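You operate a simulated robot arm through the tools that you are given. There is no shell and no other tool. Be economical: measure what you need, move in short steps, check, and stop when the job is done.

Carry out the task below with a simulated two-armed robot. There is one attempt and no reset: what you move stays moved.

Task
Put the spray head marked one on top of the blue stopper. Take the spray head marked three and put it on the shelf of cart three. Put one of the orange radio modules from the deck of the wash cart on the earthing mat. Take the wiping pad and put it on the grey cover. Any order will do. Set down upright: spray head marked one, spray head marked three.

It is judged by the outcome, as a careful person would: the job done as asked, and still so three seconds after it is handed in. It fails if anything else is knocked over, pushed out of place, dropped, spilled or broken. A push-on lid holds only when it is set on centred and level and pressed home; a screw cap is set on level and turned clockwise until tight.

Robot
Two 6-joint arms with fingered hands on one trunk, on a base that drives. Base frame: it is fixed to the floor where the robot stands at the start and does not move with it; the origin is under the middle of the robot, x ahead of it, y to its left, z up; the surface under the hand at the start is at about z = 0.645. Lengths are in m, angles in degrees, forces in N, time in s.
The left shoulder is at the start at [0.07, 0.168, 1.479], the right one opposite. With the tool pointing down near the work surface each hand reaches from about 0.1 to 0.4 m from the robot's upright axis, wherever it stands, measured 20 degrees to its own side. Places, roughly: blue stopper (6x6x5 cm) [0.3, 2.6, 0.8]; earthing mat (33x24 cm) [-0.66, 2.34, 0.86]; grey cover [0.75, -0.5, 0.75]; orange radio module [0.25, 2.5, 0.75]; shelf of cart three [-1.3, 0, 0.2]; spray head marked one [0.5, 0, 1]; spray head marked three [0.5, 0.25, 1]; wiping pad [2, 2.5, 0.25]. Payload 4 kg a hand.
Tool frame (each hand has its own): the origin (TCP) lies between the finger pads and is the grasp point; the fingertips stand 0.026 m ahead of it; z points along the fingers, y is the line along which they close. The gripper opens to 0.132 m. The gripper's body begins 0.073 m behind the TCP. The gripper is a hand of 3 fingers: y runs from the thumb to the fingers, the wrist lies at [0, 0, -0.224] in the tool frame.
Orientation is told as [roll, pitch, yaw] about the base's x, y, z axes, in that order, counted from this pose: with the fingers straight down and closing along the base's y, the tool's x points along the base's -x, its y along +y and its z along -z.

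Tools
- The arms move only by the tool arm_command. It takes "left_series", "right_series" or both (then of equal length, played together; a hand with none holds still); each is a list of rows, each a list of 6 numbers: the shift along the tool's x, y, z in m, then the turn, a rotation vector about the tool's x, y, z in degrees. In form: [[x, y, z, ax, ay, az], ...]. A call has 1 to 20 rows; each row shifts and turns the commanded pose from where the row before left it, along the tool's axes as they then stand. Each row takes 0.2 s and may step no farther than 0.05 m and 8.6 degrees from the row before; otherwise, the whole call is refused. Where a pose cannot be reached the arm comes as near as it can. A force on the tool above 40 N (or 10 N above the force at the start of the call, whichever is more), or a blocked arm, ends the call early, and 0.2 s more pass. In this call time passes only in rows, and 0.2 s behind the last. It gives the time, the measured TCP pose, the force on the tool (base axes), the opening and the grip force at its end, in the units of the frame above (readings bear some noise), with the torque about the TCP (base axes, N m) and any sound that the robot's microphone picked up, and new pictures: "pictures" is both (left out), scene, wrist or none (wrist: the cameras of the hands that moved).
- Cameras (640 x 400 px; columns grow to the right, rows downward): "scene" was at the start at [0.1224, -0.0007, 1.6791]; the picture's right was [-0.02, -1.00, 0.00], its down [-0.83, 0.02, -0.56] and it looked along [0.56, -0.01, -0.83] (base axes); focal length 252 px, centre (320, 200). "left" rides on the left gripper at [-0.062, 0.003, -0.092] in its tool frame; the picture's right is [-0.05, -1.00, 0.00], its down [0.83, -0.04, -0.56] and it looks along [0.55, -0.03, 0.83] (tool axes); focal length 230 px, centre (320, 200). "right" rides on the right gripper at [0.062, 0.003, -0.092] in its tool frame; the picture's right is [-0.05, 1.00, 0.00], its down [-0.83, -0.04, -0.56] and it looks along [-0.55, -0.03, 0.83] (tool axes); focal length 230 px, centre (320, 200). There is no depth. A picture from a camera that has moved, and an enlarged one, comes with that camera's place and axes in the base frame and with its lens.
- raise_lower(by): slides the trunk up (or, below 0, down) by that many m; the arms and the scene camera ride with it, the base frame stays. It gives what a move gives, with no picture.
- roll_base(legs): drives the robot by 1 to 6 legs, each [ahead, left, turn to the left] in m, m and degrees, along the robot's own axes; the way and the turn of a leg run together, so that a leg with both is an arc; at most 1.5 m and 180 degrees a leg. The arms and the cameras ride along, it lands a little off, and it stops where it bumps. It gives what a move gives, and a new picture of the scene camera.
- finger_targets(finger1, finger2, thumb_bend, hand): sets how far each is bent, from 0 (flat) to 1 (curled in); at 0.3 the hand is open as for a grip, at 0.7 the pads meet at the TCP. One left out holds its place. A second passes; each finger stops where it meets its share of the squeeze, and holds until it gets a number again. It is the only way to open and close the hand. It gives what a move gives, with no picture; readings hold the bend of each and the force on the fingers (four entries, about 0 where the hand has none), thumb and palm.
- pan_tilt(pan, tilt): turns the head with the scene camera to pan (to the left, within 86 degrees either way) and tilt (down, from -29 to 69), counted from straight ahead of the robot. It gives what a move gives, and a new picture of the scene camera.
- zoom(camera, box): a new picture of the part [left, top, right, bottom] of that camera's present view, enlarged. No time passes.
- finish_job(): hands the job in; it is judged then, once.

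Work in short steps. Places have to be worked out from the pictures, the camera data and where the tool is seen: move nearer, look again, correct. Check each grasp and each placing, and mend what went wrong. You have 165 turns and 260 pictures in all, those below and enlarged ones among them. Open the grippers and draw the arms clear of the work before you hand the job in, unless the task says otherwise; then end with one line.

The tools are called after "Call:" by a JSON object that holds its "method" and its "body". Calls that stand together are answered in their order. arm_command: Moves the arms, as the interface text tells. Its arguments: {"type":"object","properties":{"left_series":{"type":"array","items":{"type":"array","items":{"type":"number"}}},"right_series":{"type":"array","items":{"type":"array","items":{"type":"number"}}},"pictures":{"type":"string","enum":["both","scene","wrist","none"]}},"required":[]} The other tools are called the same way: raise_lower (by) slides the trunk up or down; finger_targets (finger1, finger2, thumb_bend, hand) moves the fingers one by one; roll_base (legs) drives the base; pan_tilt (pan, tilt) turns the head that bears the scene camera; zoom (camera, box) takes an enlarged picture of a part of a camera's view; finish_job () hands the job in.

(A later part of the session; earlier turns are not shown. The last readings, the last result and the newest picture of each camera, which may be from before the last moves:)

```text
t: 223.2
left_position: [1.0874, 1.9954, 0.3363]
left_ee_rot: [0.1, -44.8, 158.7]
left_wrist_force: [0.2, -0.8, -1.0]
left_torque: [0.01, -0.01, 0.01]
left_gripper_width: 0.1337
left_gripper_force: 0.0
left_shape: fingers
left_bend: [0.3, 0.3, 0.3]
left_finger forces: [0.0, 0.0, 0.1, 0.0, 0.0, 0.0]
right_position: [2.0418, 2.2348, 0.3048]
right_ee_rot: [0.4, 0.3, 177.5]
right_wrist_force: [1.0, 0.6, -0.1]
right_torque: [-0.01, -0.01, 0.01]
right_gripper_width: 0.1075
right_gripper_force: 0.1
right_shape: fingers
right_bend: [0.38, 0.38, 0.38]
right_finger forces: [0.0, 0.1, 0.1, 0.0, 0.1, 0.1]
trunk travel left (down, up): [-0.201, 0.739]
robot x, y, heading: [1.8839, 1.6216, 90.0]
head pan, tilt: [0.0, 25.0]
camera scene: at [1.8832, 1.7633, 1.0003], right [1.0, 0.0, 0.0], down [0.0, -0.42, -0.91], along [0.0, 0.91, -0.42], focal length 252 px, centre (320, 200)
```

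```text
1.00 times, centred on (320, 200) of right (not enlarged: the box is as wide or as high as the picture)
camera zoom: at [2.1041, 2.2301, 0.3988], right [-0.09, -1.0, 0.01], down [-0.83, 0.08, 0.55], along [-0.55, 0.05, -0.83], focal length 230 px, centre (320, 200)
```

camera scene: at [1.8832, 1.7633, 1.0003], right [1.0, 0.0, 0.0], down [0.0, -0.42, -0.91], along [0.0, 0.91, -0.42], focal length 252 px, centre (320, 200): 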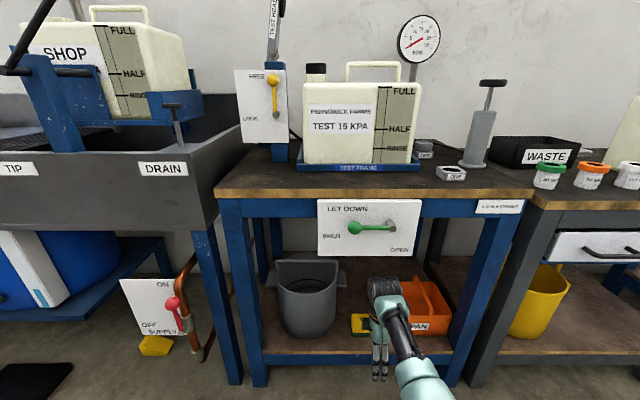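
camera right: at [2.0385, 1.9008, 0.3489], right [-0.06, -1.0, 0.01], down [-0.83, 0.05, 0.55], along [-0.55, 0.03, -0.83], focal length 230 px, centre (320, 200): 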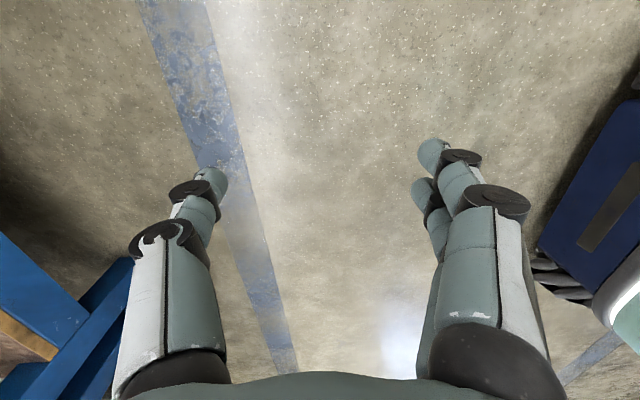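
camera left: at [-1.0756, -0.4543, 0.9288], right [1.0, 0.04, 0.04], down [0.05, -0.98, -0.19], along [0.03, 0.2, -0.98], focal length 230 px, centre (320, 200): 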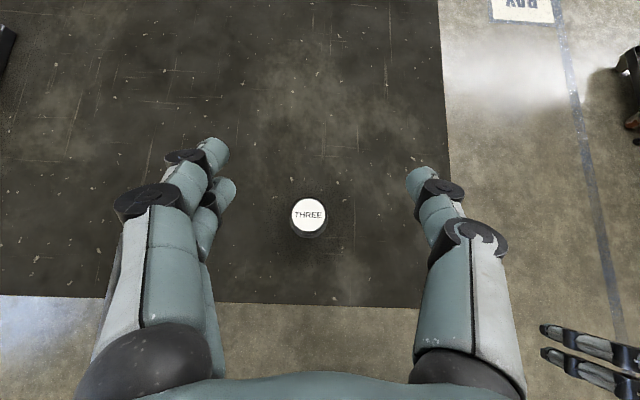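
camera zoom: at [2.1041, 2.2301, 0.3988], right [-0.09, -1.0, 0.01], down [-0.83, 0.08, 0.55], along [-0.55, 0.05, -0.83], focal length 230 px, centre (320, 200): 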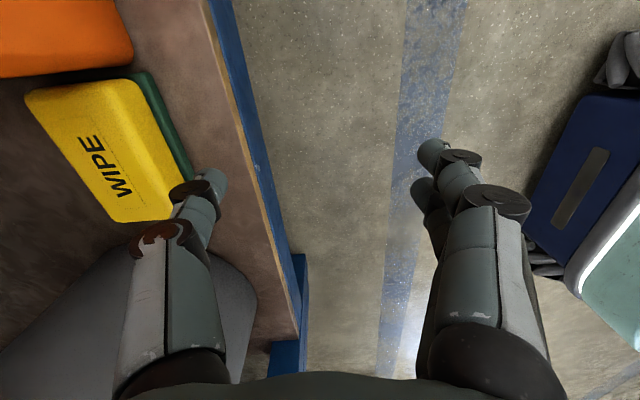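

Pad centre ≈(2.047, 2.373). Drive in the last 14 cm.

Call:
{"method": "roll_base", "body": {"legs": [[0.139, -0.003, 0]]}}

Call:
{"method": "zoom", "body": {"camera": "right", "box": [0, 0, 640, 400]}}

```text
t: 224.5
left_position: [1.0909, 2.1327, 0.3359]
left_ee_rot: [0.2, -44.8, 159.0]
left_wrist_force: [0.6, -0.8, 0.8]
left_torque: [0.01, 0.0, -0.04]
left_gripper_width: 0.1342
left_gripper_force: 0.1
left_shape: fingers
left_bend: [0.3, 0.3, 0.3]
left_finger forces: [0.0, 0.0, 0.0, 0.0, 0.0, 0.0]
right_position: [2.0437, 2.3744, 0.3058]
right_ee_rot: [0.4, 0.3, 177.7]
right_wrist_force: [-0.6, 0.1, 0.6]
right_torque: [-0.04, -0.01, 0.01]
right_gripper_width: 0.1079
right_gripper_force: 0.0
right_shape: fingers
right_bend: [0.38, 0.38, 0.38]
right_finger forces: [0.0, 0.0, 0.1, 0.0, 0.0, 0.0]
trunk travel left (down, up): [-0.201, 0.739]
robot x, y, heading: [1.8866, 1.757, 90.4]
head pan, tilt: [0.0, 25.0]
camera scene: at [1.8856, 1.9017, 1.0003], right [1.0, 0.0, 0.0], down [0.0, -0.42, -0.91], along [0.0, 0.91, -0.42], focal length 252 px, centre (320, 200)
```

scene: 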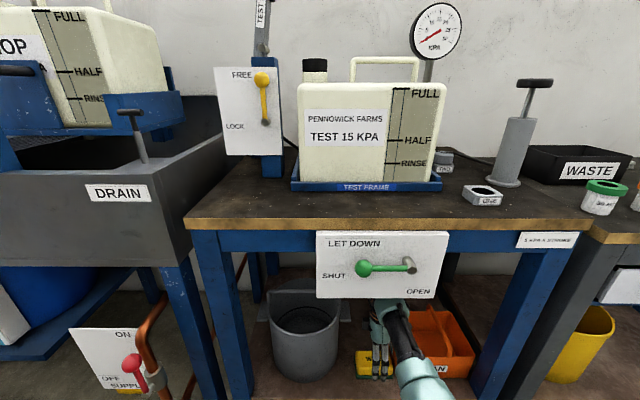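

```text
1.00 times, centred on (320, 200) of right (not enlarged: the box is as wide or as high as the picture)
camera zoom: at [2.1054, 2.3689, 0.3987], right [-0.09, -1.0, 0.01], down [-0.83, 0.08, 0.55], along [-0.55, 0.04, -0.83], focal length 230 px, centre (320, 200)
```

zoom: 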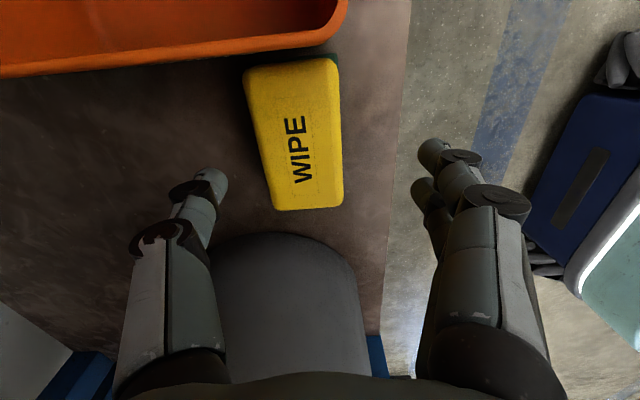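

The pad lies between thumb and fingers. Shift 1 cm forward and lower to z≈0.25.

Call:
{"method": "arm_command", "body": {"right_series": [[0.006, -0.01, 0, 0, 0, 0], [0, 0, 0.03, 0, 0, 0], [0, 0, 0.015, 0, 0, 0], [0, 0, 0.008, 0, 0, 0]], "pictures": "wrist"}}

```text
t: 225.5
left_position: [1.0903, 2.1319, 0.3365]
left_ee_rot: [0.1, -44.7, 159.0]
left_wrist_force: [-0.8, 0.0, -0.1]
left_torque: [0.01, -0.01, -0.02]
left_gripper_width: 0.1341
left_gripper_force: 0.1
left_shape: fingers
left_bend: [0.3, 0.3, 0.3]
left_finger forces: [0.1, 0.0, 0.1, 0.0, 0.0, 0.0]
right_position: [2.0506, 2.3834, 0.2513]
right_ee_rot: [0.3, 0.2, 177.6]
right_wrist_force: [-0.9, 0.8, -0.5]
right_torque: [0.01, -0.01, 0.0]
right_gripper_width: 0.1077
right_gripper_force: 0.0
right_shape: fingers
right_bend: [0.38, 0.38, 0.38]
right_finger forces: [0.0, 0.0, 0.0, 0.1, 0.1, 0.1]
trunk travel left (down, up): [-0.201, 0.739]
robot x, y, heading: [1.8868, 1.7586, 90.2]
head pan, tilt: [0.0, 25.0]
camera right: at [2.1124, 2.3785, 0.346], right [-0.09, -1.0, 0.01], down [-0.83, 0.08, 0.55], along [-0.55, 0.05, -0.83], focal length 230 px, centre (320, 200)
```

right: 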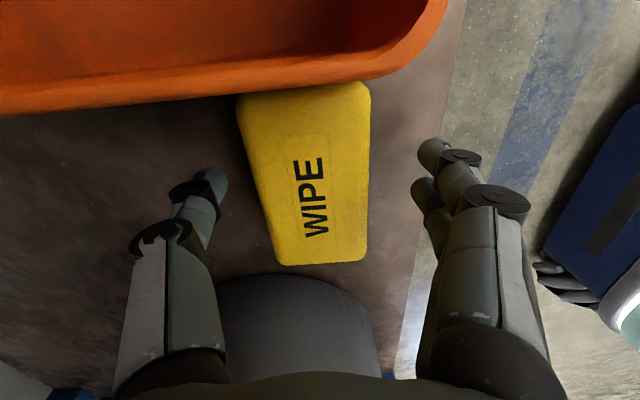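

Well placed. Close on the pad and lift slightly.

Call:
{"method": "finger_targets", "body": {"hand": "right", "finger1": 0.66, "finger2": 0.66, "thumb_bend": 0.66}}

Call:
{"method": "arm_command", "body": {"right_series": [[0, 0, -0.015, 0, 0, 0], [0, 0, -0.03, 0, 0, 0]], "pictures": "wrist"}}

```text
t: 226.5
left_position: [1.0906, 2.1331, 0.3356]
left_ee_rot: [0.2, -44.9, 158.9]
left_wrist_force: [-0.4, -1.2, 0.7]
left_torque: [0.02, 0.0, 0.05]
left_gripper_width: 0.134
left_gripper_force: 0.1
left_shape: fingers
left_bend: [0.3, 0.3, 0.3]
left_finger forces: [0.0, 0.1, 0.0, 0.1, 0.0, 0.0]
right_position: [2.0513, 2.3833, 0.2531]
right_ee_rot: [0.4, 0.3, 177.6]
right_wrist_force: [-0.7, 1.2, 0.1]
right_torque: [0.0, 0.01, 0.01]
right_gripper_width: 0.0571
right_gripper_force: 17.2
right_shape: fingers
right_bend: [0.54, 0.54, 0.58]
right_finger forces: [8.6, 8.7, 0.0, 0.0, 17.2, 0.0]
trunk travel left (down, up): [-0.201, 0.739]
robot x, y, heading: [1.8838, 1.7578, 90.0]
head pan, tilt: [0.0, 25.0]
```

```text
t: 227.1
left_position: [1.0892, 2.1316, 0.3362]
left_ee_rot: [0.1, -44.9, 158.9]
left_wrist_force: [0.0, 0.4, -0.5]
left_torque: [0.02, 0.04, -0.01]
left_gripper_width: 0.1344
left_gripper_force: 0.0
left_shape: fingers
left_bend: [0.3, 0.3, 0.3]
left_finger forces: [0.1, 0.1, 0.0, 0.1, 0.0, 0.1]
right_position: [2.0489, 2.3816, 0.2979]
right_ee_rot: [0.5, 0.4, 177.7]
right_wrist_force: [-0.5, 0.4, -1.7]
right_torque: [0.04, 0.01, 0.04]
right_gripper_width: 0.0569
right_gripper_force: 17.3
right_shape: fingers
right_bend: [0.54, 0.54, 0.58]
right_finger forces: [8.5, 8.7, 0.0, 0.0, 17.2, 0.0]
trunk travel left (down, up): [-0.201, 0.739]
robot x, y, heading: [1.8869, 1.7595, 90.1]
head pan, tilt: [0.0, 25.0]
camera right: at [2.1113, 2.3773, 0.3909], right [-0.09, -1.0, 0.01], down [-0.83, 0.08, 0.55], along [-0.55, 0.04, -0.83], focal length 230 px, centre (320, 200)
```

right: 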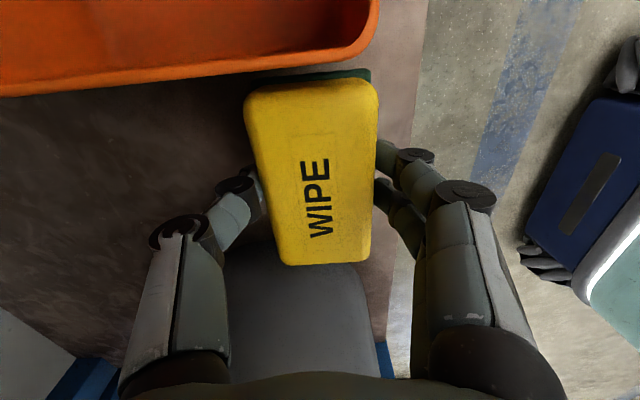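

The pad is held. Back out, raise the trunk, and swing the left arm back in.

Call:
{"method": "roll_base", "body": {"legs": [[-0.5, 0, 0]]}}

Call:
{"method": "raise_lower", "body": {"by": 0.4}}

Call:
{"method": "raise_lower", "body": {"by": 0.3}}

Call:
{"method": "arm_command", "body": {"left_series": [[0.0013, -0.0495, -0.0013, 3.04, 0, 3.04], [0.0013, -0.0495, -0.0013, 3.04, 0, 3.04], [0.0013, -0.0495, -0.0013, 3.04, 0, 3.04], [0.0013, -0.0495, -0.0013, 3.04, 0, 3.04], [0.0013, -0.0495, -0.0013, 3.04, 0, 3.04], [0.0013, -0.0495, -0.0013, 3.04, 0, 3.04], [0.0013, -0.0495, -0.0013, 3.04, 0, 3.04], [0.0013, -0.0495, -0.0013, 3.04, 0, 3.04], [0.0013, -0.0495, -0.0013, 3.04, 0, 3.04], [0.0013, -0.0495, -0.0013, 3.04, 0, 3.04], [0.0013, -0.0495, -0.0013, 3.04, 0, 3.04], [0.0013, -0.0495, -0.0013, 3.04, 0, 3.04], [0.0013, -0.0495, -0.0013, 3.04, 0, 3.04], [0.0013, -0.0495, -0.0013, 3.04, 0, 3.04], [0.0013, -0.0495, -0.0013, 3.04, 0, 3.04]], "pictures": "scene"}}

```text
t: 230.0
left_position: [1.0923, 1.6482, 0.3365]
left_ee_rot: [0.1, -44.8, 158.8]
left_wrist_force: [0.6, -0.2, 0.4]
left_torque: [-0.03, -0.06, 0.02]
left_gripper_width: 0.1342
left_gripper_force: 0.1
left_shape: fingers
left_bend: [0.3, 0.3, 0.3]
left_finger forces: [0.1, 0.0, 0.0, 0.0, 0.0, 0.0]
right_position: [2.0516, 1.8965, 0.2975]
right_ee_rot: [0.3, 0.5, 177.6]
right_wrist_force: [-0.4, -0.4, -1.4]
right_torque: [-0.01, -0.02, -0.01]
right_gripper_width: 0.0571
right_gripper_force: 17.0
right_shape: fingers
right_bend: [0.54, 0.54, 0.58]
right_finger forces: [8.5, 8.8, 0.1, 0.1, 17.2, 0.1]
trunk travel left (down, up): [-0.201, 0.739]
robot x, y, heading: [1.8879, 1.2678, 90.6]
head pan, tilt: [0.0, 25.0]
camera scene: at [1.8869, 1.4156, 1.0004], right [1.0, 0.0, 0.0], down [0.0, -0.42, -0.91], along [0.0, 0.91, -0.42], focal length 252 px, centre (320, 200)
```

scene: 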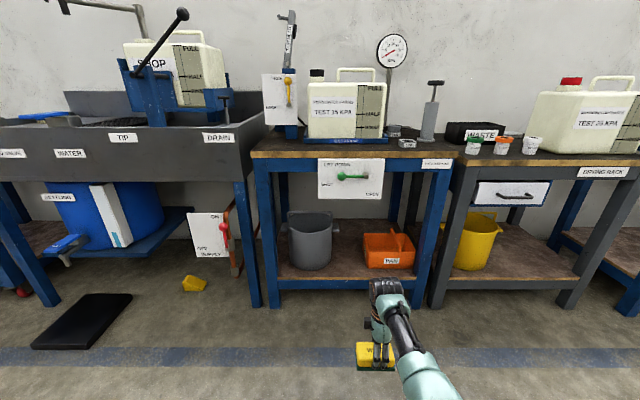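

```text
t: 233.8
left_position: [1.0919, 1.6466, 0.7364]
left_ee_rot: [0.2, -44.8, 158.8]
left_wrist_force: [-0.7, -0.3, -0.4]
left_torque: [-0.02, -0.03, -0.01]
left_gripper_width: 0.1343
left_gripper_force: 0.0
left_shape: fingers
left_bend: [0.3, 0.3, 0.3]
left_finger forces: [0.0, 0.1, 0.0, 0.1, 0.0, 0.0]
right_position: [2.0517, 1.8967, 0.6975]
right_ee_rot: [0.4, 0.3, 177.6]
right_wrist_force: [0.1, 0.7, -1.8]
right_torque: [0.01, -0.01, -0.03]
right_gripper_width: 0.0571
right_gripper_force: 17.6
right_shape: fingers
right_bend: [0.54, 0.54, 0.58]
right_finger forces: [8.6, 8.7, 0.0, 0.0, 17.2, 0.0]
trunk travel left (down, up): [-0.601, 0.339]
robot x, y, heading: [1.8876, 1.2713, 90.2]
head pan, tilt: [0.0, 25.0]
```

```text
t: 236.8
left_position: [1.0924, 1.6472, 1.037]
left_ee_rot: [0.1, -44.8, 158.7]
left_wrist_force: [-0.1, 0.5, 0.1]
left_torque: [0.02, 0.0, -0.02]
left_gripper_width: 0.134
left_gripper_force: 0.1
left_shape: fingers
left_bend: [0.3, 0.3, 0.3]
left_finger forces: [0.0, 0.0, 0.0, 0.0, 0.1, 0.0]
right_position: [2.0516, 1.8969, 0.9966]
right_ee_rot: [0.5, 0.3, 177.6]
right_wrist_force: [1.0, 0.2, -1.6]
right_torque: [-0.01, -0.05, -0.01]
right_gripper_width: 0.057
right_gripper_force: 17.5
right_shape: fingers
right_bend: [0.54, 0.54, 0.58]
right_finger forces: [8.6, 8.7, 0.0, 0.2, 17.2, 0.0]
trunk travel left (down, up): [-0.901, 0.039]
robot x, y, heading: [1.8871, 1.2714, 90.0]
head pan, tilt: [0.0, 25.0]
```

```text
t: 240.0
left_position: [1.6582, 2.0684, 1.0379]
left_ee_rot: [-0.1, -44.8, 94.5]
left_wrist_force: [0.1, 0.1, 0.3]
left_torque: [0.02, 0.01, 0.02]
left_gripper_width: 0.1342
left_gripper_force: 0.1
left_shape: fingers
left_bend: [0.3, 0.3, 0.3]
left_finger forces: [0.0, 0.1, 0.1, 0.0, 0.0, 0.0]
right_position: [2.0536, 1.8968, 0.9978]
right_ee_rot: [0.6, 0.3, 177.6]
right_wrist_force: [-0.3, 0.5, -1.1]
right_torque: [0.0, -0.01, 0.02]
right_gripper_width: 0.057
right_gripper_force: 16.6
right_shape: fingers
right_bend: [0.54, 0.54, 0.58]
right_finger forces: [8.5, 8.8, 0.1, 0.0, 17.1, 0.0]
trunk travel left (down, up): [-0.901, 0.039]
robot x, y, heading: [1.8855, 1.2744, 90.2]
head pan, tilt: [0.0, 25.0]
camera scene: at [1.8892, 1.4162, 1.7003], right [1.0, 0.0, 0.0], down [0.0, -0.42, -0.91], along [0.0, 0.91, -0.42], focal length 252 px, centre (320, 200)
```

scene: 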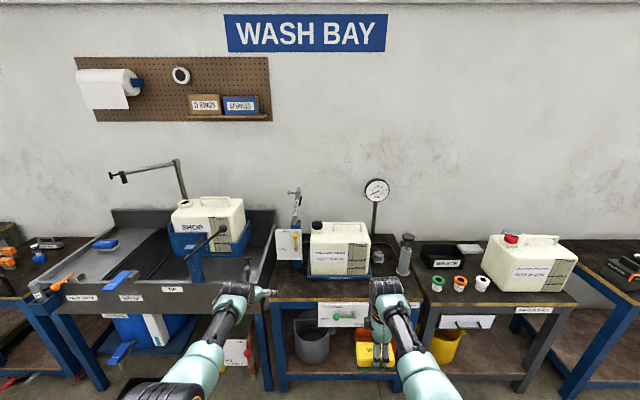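

Turn left and drive back along the corridor, then look at the grey cover's surroundings from the other side on the way.

Call:
{"method": "roll_base", "body": {"legs": [[-0.08, 0, 0], [0, 0, 90], [1.3, -0.15, 0]]}}

Call:
{"method": "pan_tilt", "body": {"pan": 60, "tilt": 35}}

```text
t: 251.0
left_position: [-0.1788, 1.0424, 1.0381]
left_ee_rot: [-0.2, -44.7, -172.8]
left_wrist_force: [0.8, -0.1, -0.8]
left_torque: [-0.02, 0.04, -0.01]
left_gripper_width: 0.1341
left_gripper_force: 0.0
left_shape: fingers
left_bend: [0.3, 0.3, 0.3]
left_finger forces: [0.1, 0.0, 0.0, 0.0, 0.0, 0.0]
right_position: [-0.0243, 1.4441, 0.998]
right_ee_rot: [0.4, 0.3, -90.0]
right_wrist_force: [0.0, 0.5, -0.6]
right_torque: [0.01, -0.01, -0.01]
right_gripper_width: 0.0566
right_gripper_force: 16.9
right_shape: fingers
right_bend: [0.55, 0.54, 0.58]
right_finger forces: [8.3, 8.4, 0.1, 0.0, 16.7, 0.1]
trunk travel left (down, up): [-0.901, 0.039]
robot x, y, heading: [0.6064, 1.3063, -177.3]
head pan, tilt: [0.0, 25.0]
camera scene: at [0.4665, 1.3001, 1.7004], right [-0.04, 1.0, 0.0], down [0.42, 0.02, -0.91], along [-0.91, -0.04, -0.42], focal length 252 px, centre (320, 200)
```

scene: 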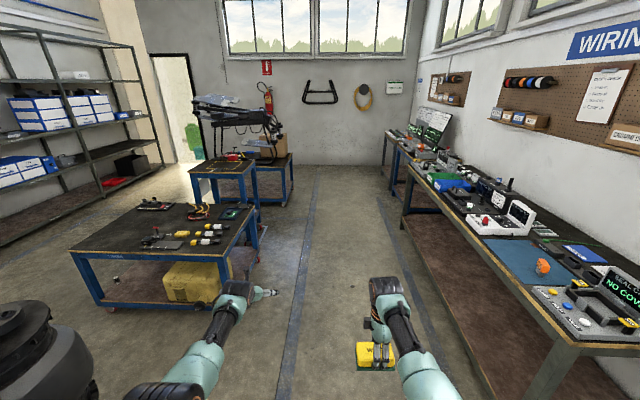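

```text
t: 252.3
left_position: [-0.1782, 1.0407, 1.0375]
left_ee_rot: [-0.2, -44.8, -172.9]
left_wrist_force: [0.7, -0.1, 0.7]
left_torque: [0.02, -0.02, 0.01]
left_gripper_width: 0.1343
left_gripper_force: 0.0
left_shape: fingers
left_bend: [0.3, 0.3, 0.3]
left_finger forces: [0.1, 0.0, 0.0, 0.1, 0.0, 0.0]
right_position: [-0.0236, 1.4448, 0.9972]
right_ee_rot: [0.4, 0.3, -89.8]
right_wrist_force: [-0.3, 0.4, -1.2]
right_torque: [0.04, 0.01, 0.0]
right_gripper_width: 0.0566
right_gripper_force: 16.6
right_shape: fingers
right_bend: [0.55, 0.54, 0.58]
right_finger forces: [8.3, 8.4, 0.0, 0.0, 16.8, 0.1]
trunk travel left (down, up): [-0.901, 0.039]
robot x, y, heading: [0.608, 1.3047, -177.4]
head pan, tilt: [60.0, 35.0]
camera scene: at [0.517, 1.2261, 1.6846], right [-0.89, 0.46, 0.0], down [0.27, 0.51, -0.82], along [-0.38, -0.73, -0.57], focal length 252 px, centre (320, 200)
```

scene: 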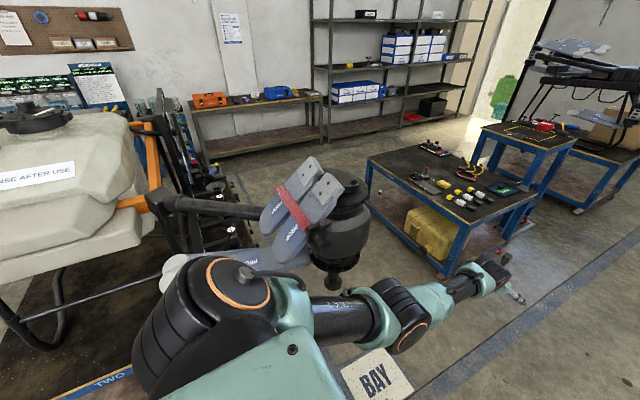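

Continue: to x≈−0.45, south to y≈−0.2, then face the test bench.

Call:
{"method": "pan_tilt", "body": {"pan": -10, "tilt": 40}}

Call:
{"method": "roll_base", "body": {"legs": [[0, 0, -2.6], [1.05, 0, 0], [0, 0, 90], [1.5, 0, 0], [0, 0, 90]]}}

```text
t: 253.7
left_position: [-0.1782, 1.0415, 1.0372]
left_ee_rot: [-0.2, -44.8, -172.8]
left_wrist_force: [-0.7, -0.3, -1.0]
left_torque: [0.01, 0.03, 0.0]
left_gripper_width: 0.1341
left_gripper_force: 0.0
left_shape: fingers
left_bend: [0.3, 0.3, 0.3]
left_finger forces: [0.0, 0.1, 0.0, 0.0, 0.0, 0.1]
right_position: [-0.024, 1.4446, 0.9973]
right_ee_rot: [0.5, 0.3, -89.8]
right_wrist_force: [-0.1, -0.4, -1.4]
right_torque: [0.03, 0.01, 0.0]
right_gripper_width: 0.0563
right_gripper_force: 16.7
right_shape: fingers
right_bend: [0.55, 0.54, 0.58]
right_finger forces: [8.3, 8.4, 0.1, 0.0, 16.8, 0.0]
trunk travel left (down, up): [-0.901, 0.039]
robot x, y, heading: [0.6057, 1.304, -177.5]
head pan, tilt: [-10.0, 40.0]
camera scene: at [0.4733, 1.3152, 1.677], right [0.13, 0.99, 0.0], down [0.64, -0.08, -0.77], along [-0.76, 0.1, -0.64], focal length 252 px, centre (320, 200)
```

scene: 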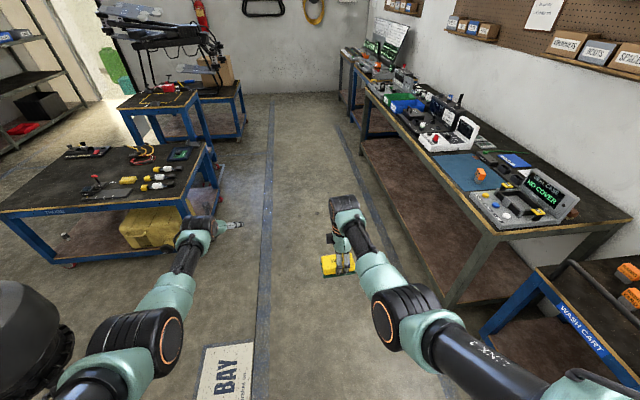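

```text
t: 274.4
left_position: [0.3511, 0.0557, 1.0373]
left_ee_rot: [-0.2, -44.8, 7.8]
left_wrist_force: [1.0, -0.5, 0.4]
left_torque: [-0.04, 0.04, 0.02]
left_gripper_width: 0.1341
left_gripper_force: 0.0
left_shape: fingers
left_bend: [0.3, 0.3, 0.3]
left_finger forces: [0.1, 0.0, 0.1, 0.0, 0.1, 0.0]
right_position: [0.2, -0.348, 0.9985]
right_ee_rot: [0.4, 0.3, 90.7]
right_wrist_force: [-0.2, -0.4, -1.0]
right_torque: [-0.01, -0.03, -0.01]
right_gripper_width: 0.0557
right_gripper_force: 15.9
right_shape: fingers
right_bend: [0.55, 0.54, 0.58]
right_finger forces: [8.0, 8.0, 0.0, 0.0, 16.1, 0.1]
trunk travel left (down, up): [-0.901, 0.039]
robot x, y, heading: [-0.4322, -0.2178, 3.2]
head pan, tilt: [-10.0, 40.0]
camera scene: at [-0.295, -0.2236, 1.677], right [-0.12, -0.99, 0.0], down [-0.64, 0.07, -0.77], along [0.76, -0.09, -0.64], focal length 252 px, centre (320, 200)
```

scene: 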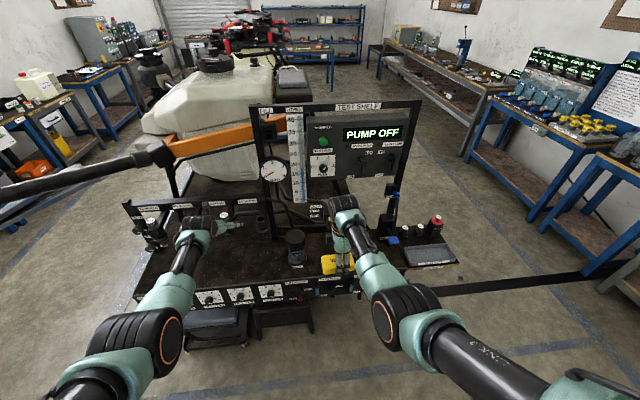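

Back a little, lower the trunk, and look under the test panel for the cover.

Call:
{"method": "roll_base", "body": {"legs": [[-0.12, 0, -3.2]]}}

Call:
{"method": "raise_lower", "body": {"by": -0.4}}

Call:
{"method": "pan_tilt", "body": {"pan": -8, "tilt": 25}}

Call:
{"method": "zoom", "body": {"camera": "scene", "box": [240, 130, 440, 255]}}

```text
t: 275.7
left_position: [0.2495, 0.0116, 1.0349]
left_ee_rot: [-0.2, -44.6, 4.6]
left_wrist_force: [0.3, -0.1, -1.1]
left_torque: [0.01, -0.01, -0.02]
left_gripper_width: 0.1342
left_gripper_force: 0.1
left_shape: fingers
left_bend: [0.3, 0.3, 0.3]
left_finger forces: [0.0, 0.0, 0.0, 0.1, 0.0, 0.0]
right_position: [0.079, -0.3838, 0.9962]
right_ee_rot: [0.6, 0.3, 87.7]
right_wrist_force: [1.3, 0.2, -0.3]
right_torque: [0.0, 0.07, 0.0]
right_gripper_width: 0.0555
right_gripper_force: 16.0
right_shape: fingers
right_bend: [0.55, 0.54, 0.58]
right_finger forces: [8.1, 8.2, 0.0, 0.1, 16.2, 0.0]
trunk travel left (down, up): [-0.901, 0.039]
robot x, y, heading: [-0.5452, -0.2186, 0.3]
head pan, tilt: [-10.0, 40.0]
camera scene: at [-0.4086, -0.2341, 1.6765], right [-0.17, -0.99, 0.0], down [-0.64, 0.11, -0.76], along [0.75, -0.13, -0.65], focal length 252 px, centre (320, 200)
```

scene: 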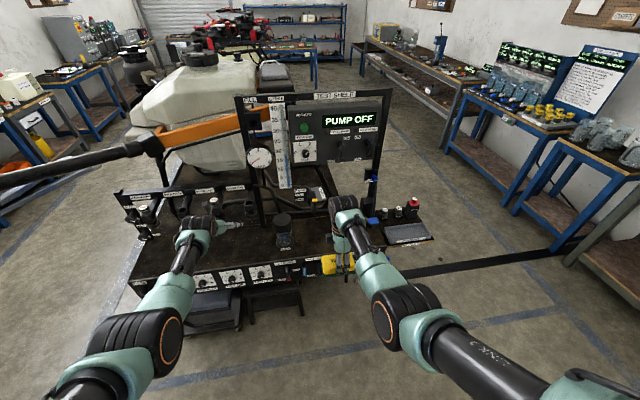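

```text
t: 279.5
left_position: [0.2466, 0.0114, 0.6367]
left_ee_rot: [-0.2, -44.9, 4.8]
left_wrist_force: [-0.5, -0.7, -0.6]
left_torque: [0.0, -0.01, -0.02]
left_gripper_width: 0.1339
left_gripper_force: 0.1
left_shape: fingers
left_bend: [0.3, 0.3, 0.3]
left_finger forces: [0.0, 0.0, 0.1, 0.0, 0.1, 0.0]
right_position: [0.0757, -0.3843, 0.5982]
right_ee_rot: [0.4, 0.3, 87.7]
right_wrist_force: [0.0, 0.0, -0.8]
right_torque: [-0.04, -0.04, 0.0]
right_gripper_width: 0.0555
right_gripper_force: 16.1
right_shape: fingers
right_bend: [0.55, 0.54, 0.58]
right_finger forces: [8.1, 8.2, 0.1, 0.0, 16.2, 0.0]
trunk travel left (down, up): [-0.501, 0.439]
robot x, y, heading: [-0.5485, -0.22, 0.3]
head pan, tilt: [-10.0, 40.0]
```

```text
t: 280.3
left_position: [0.2475, 0.0118, 0.6378]
left_ee_rot: [-0.2, -44.8, 4.7]
left_wrist_force: [-0.8, -0.9, -0.1]
left_torque: [0.0, -0.05, 0.03]
left_gripper_width: 0.1344
left_gripper_force: 0.0
left_shape: fingers
left_bend: [0.3, 0.3, 0.3]
left_finger forces: [0.0, 0.1, 0.1, 0.0, 0.1, 0.1]
right_position: [0.0758, -0.3842, 0.5978]
right_ee_rot: [0.4, 0.3, 87.7]
right_wrist_force: [-1.0, 0.4, -0.5]
right_torque: [-0.01, 0.02, -0.01]
right_gripper_width: 0.0555
right_gripper_force: 16.0
right_shape: fingers
right_bend: [0.55, 0.54, 0.58]
right_finger forces: [8.0, 8.2, 0.0, 0.1, 16.3, 0.1]
trunk travel left (down, up): [-0.501, 0.439]
robot x, y, heading: [-0.5475, -0.2182, 0.3]
head pan, tilt: [-8.0, 25.0]
camera scene: at [-0.4056, -0.2321, 1.3002], right [-0.14, -0.99, 0.0], down [-0.42, 0.06, -0.91], along [0.9, -0.12, -0.42], focal length 252 px, centre (320, 200)
```

scene: 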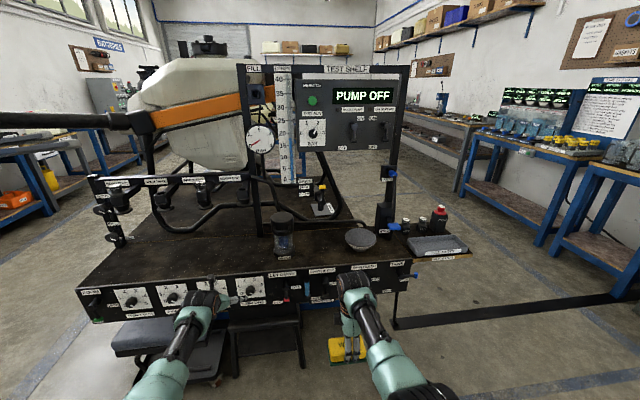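

```text
3.20 times, centred on (340, 192) of scene
camera zoom: at [-0.4056, -0.2321, 1.3002], right [-0.14, -0.99, 0.0], down [-0.42, 0.06, -0.91], along [0.9, -0.12, -0.42], focal length 807 px, centre (256, 224)
```

zoom: 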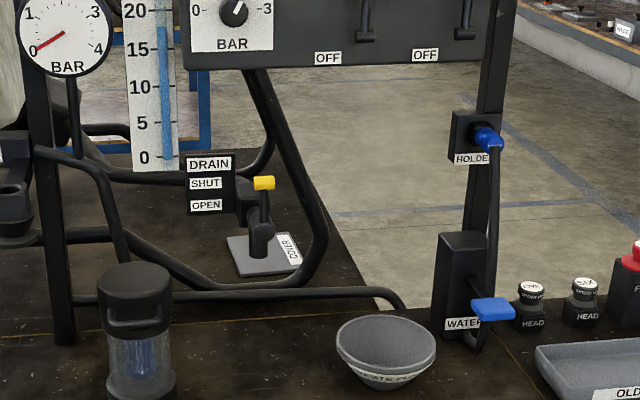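

The grey cover is a plate lying at about (0.83, −0.41, 0.66) behind the test panel — best reached from the −y side. Check the floor strip and space there.

Call:
{"method": "pan_tilt", "body": {"pan": -35, "tilt": 25}}

```text
t: 281.2
left_position: [0.2474, 0.0114, 0.6383]
left_ee_rot: [-0.2, -44.9, 4.7]
left_wrist_force: [-0.6, 0.9, 0.2]
left_torque: [-0.02, -0.01, 0.03]
left_gripper_width: 0.1343
left_gripper_force: 0.0
left_shape: fingers
left_bend: [0.3, 0.3, 0.3]
left_finger forces: [0.0, 0.1, 0.0, 0.0, 0.1, 0.0]
right_position: [0.0762, -0.3851, 0.5985]
right_ee_rot: [0.3, 0.3, 87.8]
right_wrist_force: [-0.1, 0.3, -1.2]
right_torque: [-0.02, -0.01, -0.07]
right_gripper_width: 0.0559
right_gripper_force: 16.1
right_shape: fingers
right_bend: [0.55, 0.54, 0.58]
right_finger forces: [8.1, 8.2, 0.0, 0.2, 16.2, 0.1]
trunk travel left (down, up): [-0.501, 0.439]
robot x, y, heading: [-0.5479, -0.2201, 0.2]
head pan, tilt: [-35.0, 25.0]
camera scene: at [-0.4212, -0.2721, 1.3003], right [-0.57, -0.82, 0.0], down [-0.35, 0.24, -0.91], along [0.74, -0.52, -0.42], focal length 252 px, centre (320, 200)
```

scene: 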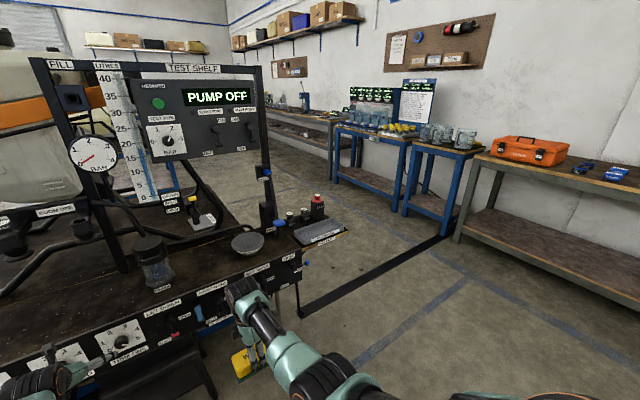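

The −y side is reachable with the left hand, so I'll pass the pad over: set it on cart three's free deck corner (−1.02, −0.40), regrip later with the left hand. Raise, move, and turn round.

Call:
{"method": "raise_lower", "body": {"by": 0.35}}

Call:
{"method": "pan_tilt", "body": {"pan": 0, "tilt": 50}}

Call:
{"method": "roll_base", "body": {"legs": [[0.15, -0.345, 0], [0, 0, 179.8]]}}

```text
t: 284.6
left_position: [0.2475, 0.0113, 0.9875]
left_ee_rot: [-0.2, -44.9, 4.7]
left_wrist_force: [-0.4, 0.5, 1.2]
left_torque: [-0.04, -0.02, -0.03]
left_gripper_width: 0.1341
left_gripper_force: 0.1
left_shape: fingers
left_bend: [0.3, 0.3, 0.3]
left_finger forces: [0.0, 0.1, 0.0, 0.1, 0.0, 0.1]
right_position: [0.0763, -0.3852, 0.9475]
right_ee_rot: [0.4, 0.3, 87.7]
right_wrist_force: [0.1, -0.2, -1.3]
right_torque: [-0.01, -0.04, 0.01]
right_gripper_width: 0.0555
right_gripper_force: 16.0
right_shape: fingers
right_bend: [0.55, 0.54, 0.58]
right_finger forces: [8.1, 8.3, 0.0, 0.1, 16.2, 0.0]
trunk travel left (down, up): [-0.851, 0.089]
robot x, y, heading: [-0.5469, -0.2214, 0.3]
head pan, tilt: [-35.0, 25.0]
```

```text
t: 285.6
left_position: [0.2473, 0.011, 0.9865]
left_ee_rot: [-0.2, -44.9, 4.7]
left_wrist_force: [-0.4, -0.4, -0.7]
left_torque: [-0.01, -0.01, 0.01]
left_gripper_width: 0.1344
left_gripper_force: 0.0
left_shape: fingers
left_bend: [0.3, 0.3, 0.3]
left_finger forces: [0.0, 0.1, 0.0, 0.1, 0.1, 0.0]
right_position: [0.0762, -0.3842, 0.9469]
right_ee_rot: [0.5, 0.3, 87.7]
right_wrist_force: [0.2, 0.6, -1.2]
right_torque: [-0.01, 0.04, 0.02]
right_gripper_width: 0.0557
right_gripper_force: 16.4
right_shape: fingers
right_bend: [0.55, 0.54, 0.58]
right_finger forces: [8.1, 8.2, 0.1, 0.0, 16.2, 0.0]
trunk travel left (down, up): [-0.851, 0.089]
robot x, y, heading: [-0.5473, -0.2191, 0.1]
head pan, tilt: [0.0, 50.0]
camera scene: at [-0.4199, -0.2194, 1.6129], right [0.0, -1.0, 0.0], down [-0.77, 0.0, -0.64], along [0.64, 0.0, -0.77], focal length 252 px, centre (320, 200)
```

scene: 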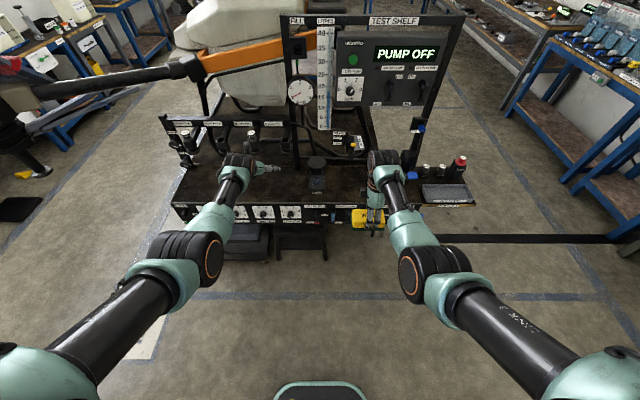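

```text
t: 295.4
left_position: [-1.1907, -0.8034, 0.9876]
left_ee_rot: [-0.2, -44.8, -174.4]
left_wrist_force: [-0.4, -0.5, 0.0]
left_torque: [-0.01, 0.01, 0.01]
left_gripper_width: 0.1343
left_gripper_force: 0.1
left_shape: fingers
left_bend: [0.3, 0.3, 0.3]
left_finger forces: [0.0, 0.0, 0.1, 0.1, 0.1, 0.1]
right_position: [-1.025, -0.406, 0.9484]
right_ee_rot: [0.4, 0.3, -91.6]
right_wrist_force: [-0.3, -0.2, -1.7]
right_torque: [-0.01, -0.04, -0.01]
right_gripper_width: 0.0544
right_gripper_force: 16.0
right_shape: fingers
right_bend: [0.55, 0.55, 0.58]
right_finger forces: [7.6, 7.8, 0.0, 0.1, 15.6, 0.0]
trunk travel left (down, up): [-0.851, 0.089]
robot x, y, heading: [-0.3969, -0.5607, -178.9]
head pan, tilt: [0.0, 50.0]
camera scene: at [-0.5242, -0.5639, 1.6128], right [-0.02, 1.0, 0.0], down [0.77, 0.01, -0.64], along [-0.64, -0.01, -0.77], focal length 252 px, centre (320, 200)
```

scene: 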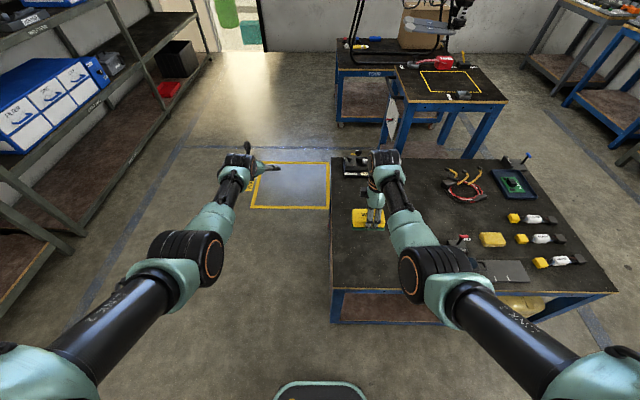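

Right over the spot. Lower 26 cm and finish with fine steps.

Call:
{"method": "raise_lower", "body": {"by": -0.258}}

Call:
{"method": "arm_command", "body": {"right_series": [[0, 0, 0.004, 0, 0, 0], [0, 0, 0.003, 0, 0, 0], [0, 0, 0.003, 0, 0, 0], [0, 0, 0.003, 0, 0, 0]], "pictures": "none"}}

```text
t: 298.0
left_position: [-1.1884, -0.8043, 0.7321]
left_ee_rot: [-0.3, -44.9, -174.5]
left_wrist_force: [0.0, 0.1, 0.0]
left_torque: [-0.01, 0.0, 0.03]
left_gripper_width: 0.1344
left_gripper_force: 0.1
left_shape: fingers
left_bend: [0.3, 0.3, 0.3]
left_finger forces: [0.0, 0.0, 0.0, 0.0, 0.1, 0.0]
right_position: [-1.0241, -0.4066, 0.6963]
right_ee_rot: [-0.1, 0.3, -91.5]
right_wrist_force: [2.4, 1.3, 25.4]
right_torque: [0.05, -0.11, -0.02]
right_gripper_width: 0.0545
right_gripper_force: 18.7
right_shape: fingers
right_bend: [0.57, 0.56, 0.59]
right_finger forces: [10.1, 10.1, 0.0, 0.0, 17.6, 0.0]
trunk travel left (down, up): [-0.593, 0.347]
robot x, y, heading: [-0.3988, -0.5598, -178.9]
head pan, tilt: [0.0, 50.0]
```

```text
t: 299.0
left_position: [-1.187, -0.805, 0.734]
left_ee_rot: [-0.4, -45.1, -174.5]
left_wrist_force: [0.6, 0.7, 0.2]
left_torque: [0.01, 0.01, 0.02]
left_gripper_width: 0.1341
left_gripper_force: 0.0
left_shape: fingers
left_bend: [0.3, 0.3, 0.3]
left_finger forces: [0.1, 0.0, 0.0, 0.0, 0.0, 0.0]
right_position: [-1.0237, -0.4077, 0.6838]
right_ee_rot: [-0.4, 0.4, -91.7]
right_wrist_force: [2.1, 1.3, 38.5]
right_torque: [0.0, -0.27, 0.06]
right_gripper_width: 0.0566
right_gripper_force: 24.7
right_shape: fingers
right_bend: [0.58, 0.58, 0.59]
right_finger forces: [13.4, 14.7, 0.0, 0.1, 21.3, 0.0]
trunk travel left (down, up): [-0.593, 0.347]
robot x, y, heading: [-0.3966, -0.5643, -179.1]
head pan, tilt: [0.0, 50.0]
```

It was already in contact; release now.

Call:
{"method": "finger_targets", "body": {"hand": "right", "finger1": 0.38, "finger2": 0.38, "thumb_bend": 0.38}}

Call:
{"method": "raise_lower", "body": {"by": 0.25}}

Call:
{"method": "zoom", "body": {"camera": "right", "box": [0, 0, 640, 400]}}

```text
t: 300.0
left_position: [-1.1913, -0.8045, 0.7294]
left_ee_rot: [-0.3, -44.8, -174.5]
left_wrist_force: [0.1, -0.4, 0.6]
left_torque: [0.03, 0.04, 0.04]
left_gripper_width: 0.1342
left_gripper_force: 0.2
left_shape: fingers
left_bend: [0.3, 0.3, 0.3]
left_finger forces: [0.1, 0.0, 0.0, 0.0, 0.0, 0.0]
right_position: [-1.023, -0.4065, 0.676]
right_ee_rot: [0.5, 0.4, -91.5]
right_wrist_force: [-0.8, 1.1, 0.0]
right_torque: [-0.01, 0.02, 0.01]
right_gripper_width: 0.1076
right_gripper_force: 0.1
right_shape: fingers
right_bend: [0.38, 0.38, 0.38]
right_finger forces: [0.0, 0.1, 0.1, 0.1, 0.1, 0.0]
trunk travel left (down, up): [-0.593, 0.347]
robot x, y, heading: [-0.3931, -0.5618, -179.0]
head pan, tilt: [0.0, 50.0]
```

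```text
t: 302.6
left_position: [-1.1914, -0.8056, 0.979]
left_ee_rot: [-0.2, -44.8, -174.5]
left_wrist_force: [-0.4, -0.2, -1.4]
left_torque: [-0.01, -0.02, -0.03]
left_gripper_width: 0.1343
left_gripper_force: 0.1
left_shape: fingers
left_bend: [0.3, 0.3, 0.3]
left_finger forces: [0.0, 0.0, 0.0, 0.1, 0.0, 0.1]
right_position: [-1.0244, -0.4075, 0.9259]
right_ee_rot: [0.4, 0.2, -91.5]
right_wrist_force: [0.3, 0.2, -0.7]
right_torque: [-0.02, -0.01, 0.01]
right_gripper_width: 0.1075
right_gripper_force: 0.2
right_shape: fingers
right_bend: [0.38, 0.38, 0.38]
right_finger forces: [0.2, 0.0, 0.0, 0.0, 0.0, 0.0]
trunk travel left (down, up): [-0.843, 0.097]
robot x, y, heading: [-0.4002, -0.5621, -179.1]
head pan, tilt: [0.0, 50.0]
```

```text
1.00 times, centred on (320, 200) of right (not enlarged: the box is as wide or as high as the picture)
camera zoom: at [-1.0192, -0.3452, 1.0195], right [1.0, -0.08, 0.01], down [-0.07, -0.83, 0.55], along [-0.04, -0.55, -0.83], focal length 230 px, centre (320, 200)
```

zoom: 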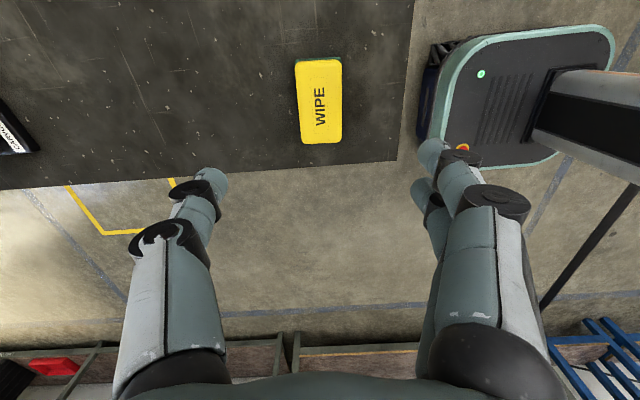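

Pad lies at (−1.022, −0.406) on the deck. Drive round to the cart's end facing +y with the left hand, squaring the hand's yaw.

Call:
{"method": "arm_command", "body": {"left_series": [[0, 0, 0, 3.2, 0, 3.2]], "pictures": "none"}}

Call:
{"method": "roll_base", "body": {"legs": [[0, 0.64, 0], [0, 0, -90.9], [-0.03, 0.39, 0]]}}

```text
t: 303.0
left_position: [-1.1904, -0.8058, 0.9796]
left_ee_rot: [-0.3, -44.8, -179.0]
left_wrist_force: [-0.8, 0.0, -0.4]
left_torque: [-0.01, -0.03, -0.01]
left_gripper_width: 0.1341
left_gripper_force: 0.0
left_shape: fingers
left_bend: [0.3, 0.3, 0.3]
left_finger forces: [0.1, 0.0, 0.0, 0.1, 0.0, 0.0]
right_position: [-1.0228, -0.4065, 0.9259]
right_ee_rot: [0.5, 0.4, -91.4]
right_wrist_force: [0.1, 0.3, 0.4]
right_torque: [0.01, -0.03, 0.04]
right_gripper_width: 0.1076
right_gripper_force: 0.1
right_shape: fingers
right_bend: [0.38, 0.38, 0.38]
right_finger forces: [0.1, 0.0, 0.0, 0.0, 0.0, 0.0]
trunk travel left (down, up): [-0.843, 0.097]
robot x, y, heading: [-0.4004, -0.5679, -179.1]
head pan, tilt: [0.0, 50.0]
```

```text
t: 312.5
left_position: [-0.9949, -0.432, 0.9795]
left_ee_rot: [-0.2, -44.8, 88.9]
left_wrist_force: [0.1, -0.8, -0.7]
left_torque: [0.05, 0.01, -0.02]
left_gripper_width: 0.1341
left_gripper_force: 0.1
left_shape: fingers
left_bend: [0.3, 0.3, 0.3]
left_finger forces: [0.0, 0.0, 0.0, 0.0, 0.1, 0.1]
right_position: [-0.6025, -0.613, 0.9265]
right_ee_rot: [0.5, 0.2, 176.5]
right_wrist_force: [1.1, -0.1, -0.1]
right_torque: [-0.02, 0.04, 0.06]
right_gripper_width: 0.1075
right_gripper_force: 0.1
right_shape: fingers
right_bend: [0.38, 0.38, 0.38]
right_finger forces: [0.0, 0.1, 0.0, 0.0, 0.0, 0.0]
trunk travel left (down, up): [-0.843, 0.097]
robot x, y, heading: [-0.7815, -1.2324, 89.0]
head pan, tilt: [0.0, 50.0]
camera scene: at [-0.7771, -1.1052, 1.6048], right [1.0, -0.02, 0.0], down [-0.01, -0.77, -0.64], along [0.01, 0.64, -0.77], focal length 252 px, centre (320, 200)
```

scene: 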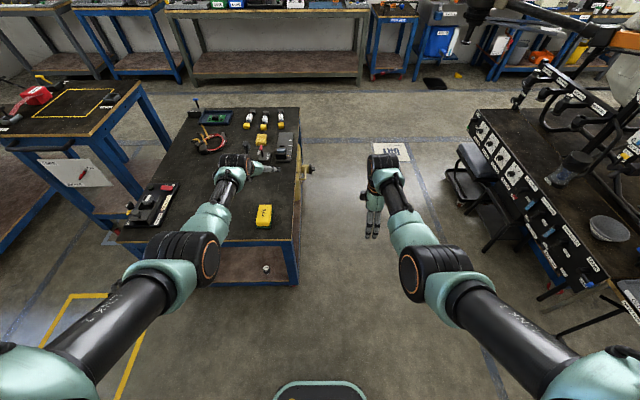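

Fine-tune the base (2.6 cm ahead, slight left turn) and lower the left hand around the pad.

Call:
{"method": "roll_base", "body": {"legs": [[0.026, 0.013, 1.0]]}}

Call:
{"method": "raise_lower", "body": {"by": -0.24}}

Call:
{"method": "zoom", "body": {"camera": "left", "box": [0, 0, 640, 400]}}

```text
t: 313.4
left_position: [-1.0191, -0.4152, 0.9853]
left_ee_rot: [-0.1, -45.1, 89.8]
left_wrist_force: [-0.7, -1.5, 0.3]
left_torque: [0.0, -0.01, 0.04]
left_gripper_width: 0.1344
left_gripper_force: 0.1
left_shape: fingers
left_bend: [0.3, 0.3, 0.3]
left_finger forces: [0.0, 0.0, 0.0, 0.1, 0.1, 0.0]
right_position: [-0.6239, -0.5886, 0.9294]
right_ee_rot: [0.2, 0.2, 177.4]
right_wrist_force: [0.1, -0.5, 0.3]
right_torque: [0.03, 0.02, -0.01]
right_gripper_width: 0.1079
right_gripper_force: 0.1
right_shape: fingers
right_bend: [0.38, 0.38, 0.38]
right_finger forces: [0.0, 0.0, 0.0, 0.1, 0.1, 0.0]
trunk travel left (down, up): [-0.843, 0.097]
robot x, y, heading: [-0.7918, -1.2062, 90.0]
head pan, tilt: [0.0, 50.0]
camera scene: at [-0.7896, -1.0876, 1.6056], right [1.0, 0.0, 0.0], down [0.0, -0.76, -0.65], along [0.0, 0.65, -0.76], focal length 252 px, centre (320, 200)
```

scene: 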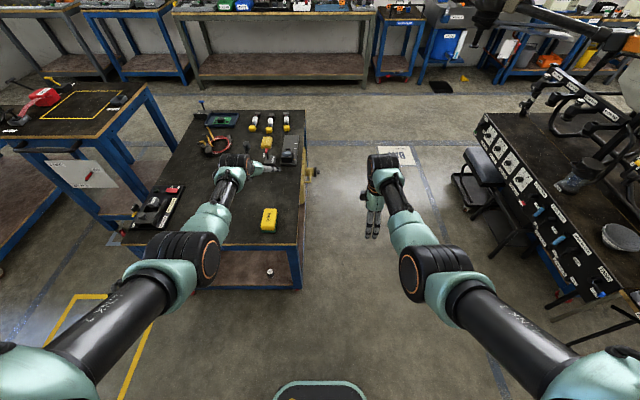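

```text
t: 315.9
left_position: [-1.0209, -0.4107, 0.74]
left_ee_rot: [-0.4, -44.7, 89.9]
left_wrist_force: [-0.2, 0.0, 0.3]
left_torque: [-0.01, 0.01, 0.0]
left_gripper_width: 0.134
left_gripper_force: 0.0
left_shape: fingers
left_bend: [0.3, 0.3, 0.3]
left_finger forces: [0.0, 0.0, 0.0, 0.1, 0.0, 0.1]
right_position: [-0.6253, -0.5846, 0.687]
right_ee_rot: [0.3, 0.3, 177.4]
right_wrist_force: [0.3, 0.8, 0.3]
right_torque: [-0.01, 0.0, -0.03]
right_gripper_width: 0.1075
right_gripper_force: 0.0
right_shape: fingers
right_bend: [0.38, 0.38, 0.38]
right_finger forces: [0.0, 0.1, 0.0, 0.0, 0.1, 0.1]
trunk travel left (down, up): [-0.603, 0.337]
robot x, y, heading: [-0.7954, -1.2066, 89.9]
head pan, tilt: [0.0, 50.0]
```

```text
1.00 times, centred on (320, 200) of left (not enlarged: the box is as wide or as high as the picture)
camera zoom: at [-1.0246, -0.4335, 0.8477], right [1.0, 0.03, 0.04], down [0.04, -0.98, -0.19], along [0.03, 0.19, -0.98], focal length 230 px, centre (320, 200)
```

zoom: 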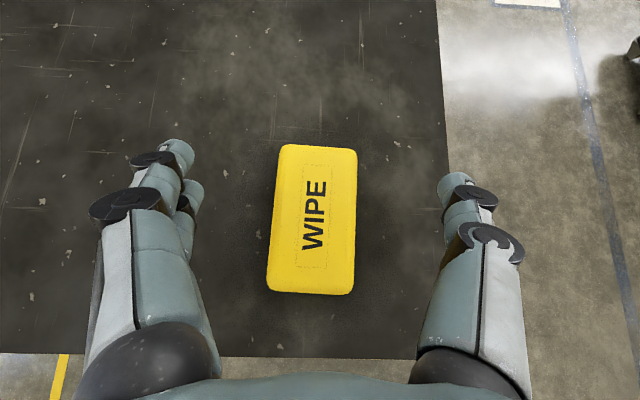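

Pad is centred between the fingers. Lower 7.2 cm, grip and lift.

Call:
{"method": "raise_lower", "body": {"by": -0.071}}

Call:
{"method": "finger_targets", "body": {"hand": "left", "finger1": 0.66, "finger2": 0.66, "thumb_bend": 0.66}}

Call:
{"method": "raise_lower", "body": {"by": 0.3}}

Call:
{"method": "zoom", "body": {"camera": "left", "box": [0, 0, 640, 400]}}

```text
t: 316.9
left_position: [-1.0218, -0.4089, 0.6723]
left_ee_rot: [-0.2, -45.2, 89.8]
left_wrist_force: [0.4, 3.3, 9.4]
left_torque: [0.12, 0.67, -0.27]
left_gripper_width: 0.134
left_gripper_force: 4.4
left_shape: fingers
left_bend: [0.3, 0.29, 0.3]
left_finger forces: [0.1, 8.6, 0.0, 0.0, 0.0, 0.0]
right_position: [-0.6264, -0.5847, 0.616]
right_ee_rot: [0.4, 0.3, 177.4]
right_wrist_force: [0.9, 0.1, -0.1]
right_torque: [-0.04, 0.0, 0.02]
right_gripper_width: 0.1078
right_gripper_force: 0.0
right_shape: fingers
right_bend: [0.38, 0.38, 0.38]
right_finger forces: [0.1, 0.0, 0.1, 0.0, 0.0, 0.0]
trunk travel left (down, up): [-0.532, 0.408]
robot x, y, heading: [-0.798, -1.2062, 90.1]
head pan, tilt: [0.0, 50.0]
```

```text
t: 317.9
left_position: [-1.0223, -0.4111, 0.6732]
left_ee_rot: [-0.2, -45.4, 89.8]
left_wrist_force: [-6.2, 4.2, 17.6]
left_torque: [0.21, 1.72, -0.3]
left_gripper_width: 0.0592
left_gripper_force: 20.9
left_shape: fingers
left_bend: [0.5, 0.3, 0.6]
left_finger forces: [12.0, 18.5, 0.1, 0.0, 11.5, 0.0]
right_position: [-0.6271, -0.5849, 0.6161]
right_ee_rot: [0.4, 0.2, 177.4]
right_wrist_force: [-0.3, 1.3, 0.0]
right_torque: [0.03, -0.03, 0.01]
right_gripper_width: 0.1077
right_gripper_force: 0.1
right_shape: fingers
right_bend: [0.38, 0.38, 0.38]
right_finger forces: [0.1, 0.0, 0.0, 0.0, 0.1, 0.0]
trunk travel left (down, up): [-0.532, 0.408]
robot x, y, heading: [-0.7974, -1.2097, 89.9]
head pan, tilt: [0.0, 50.0]
```

```text
t: 320.9
left_position: [-1.0211, -0.4116, 0.9681]
left_ee_rot: [-0.3, -44.8, 90.0]
left_wrist_force: [0.0, -0.2, -1.0]
left_torque: [0.0, 0.01, -0.01]
left_gripper_width: 0.0587
left_gripper_force: 11.7
left_shape: fingers
left_bend: [0.5, 0.43, 0.6]
left_finger forces: [11.9, 0.1, 0.1, 0.0, 11.6, 0.0]
right_position: [-0.6274, -0.5849, 0.9137]
right_ee_rot: [0.4, 0.3, 177.4]
right_wrist_force: [-0.4, 0.1, -0.6]
right_torque: [0.01, 0.0, 0.0]
right_gripper_width: 0.1078
right_gripper_force: 0.1
right_shape: fingers
right_bend: [0.38, 0.38, 0.38]
right_finger forces: [0.0, 0.0, 0.0, 0.1, 0.0, 0.0]
trunk travel left (down, up): [-0.832, 0.108]
robot x, y, heading: [-0.7918, -1.2082, 89.9]
head pan, tilt: [0.0, 50.0]
```

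```text
1.00 times, centred on (320, 200) of left (not enlarged: the box is as wide or as high as the picture)
camera zoom: at [-1.0247, -0.4331, 1.0762], right [1.0, 0.03, 0.04], down [0.04, -0.98, -0.19], along [0.03, 0.19, -0.98], focal length 230 px, centre (320, 200)
```

zoom: 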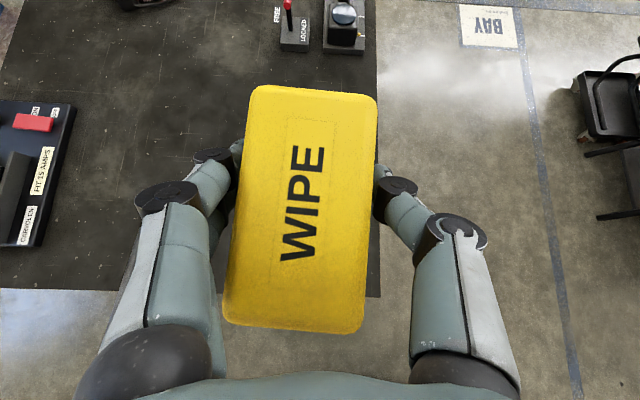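

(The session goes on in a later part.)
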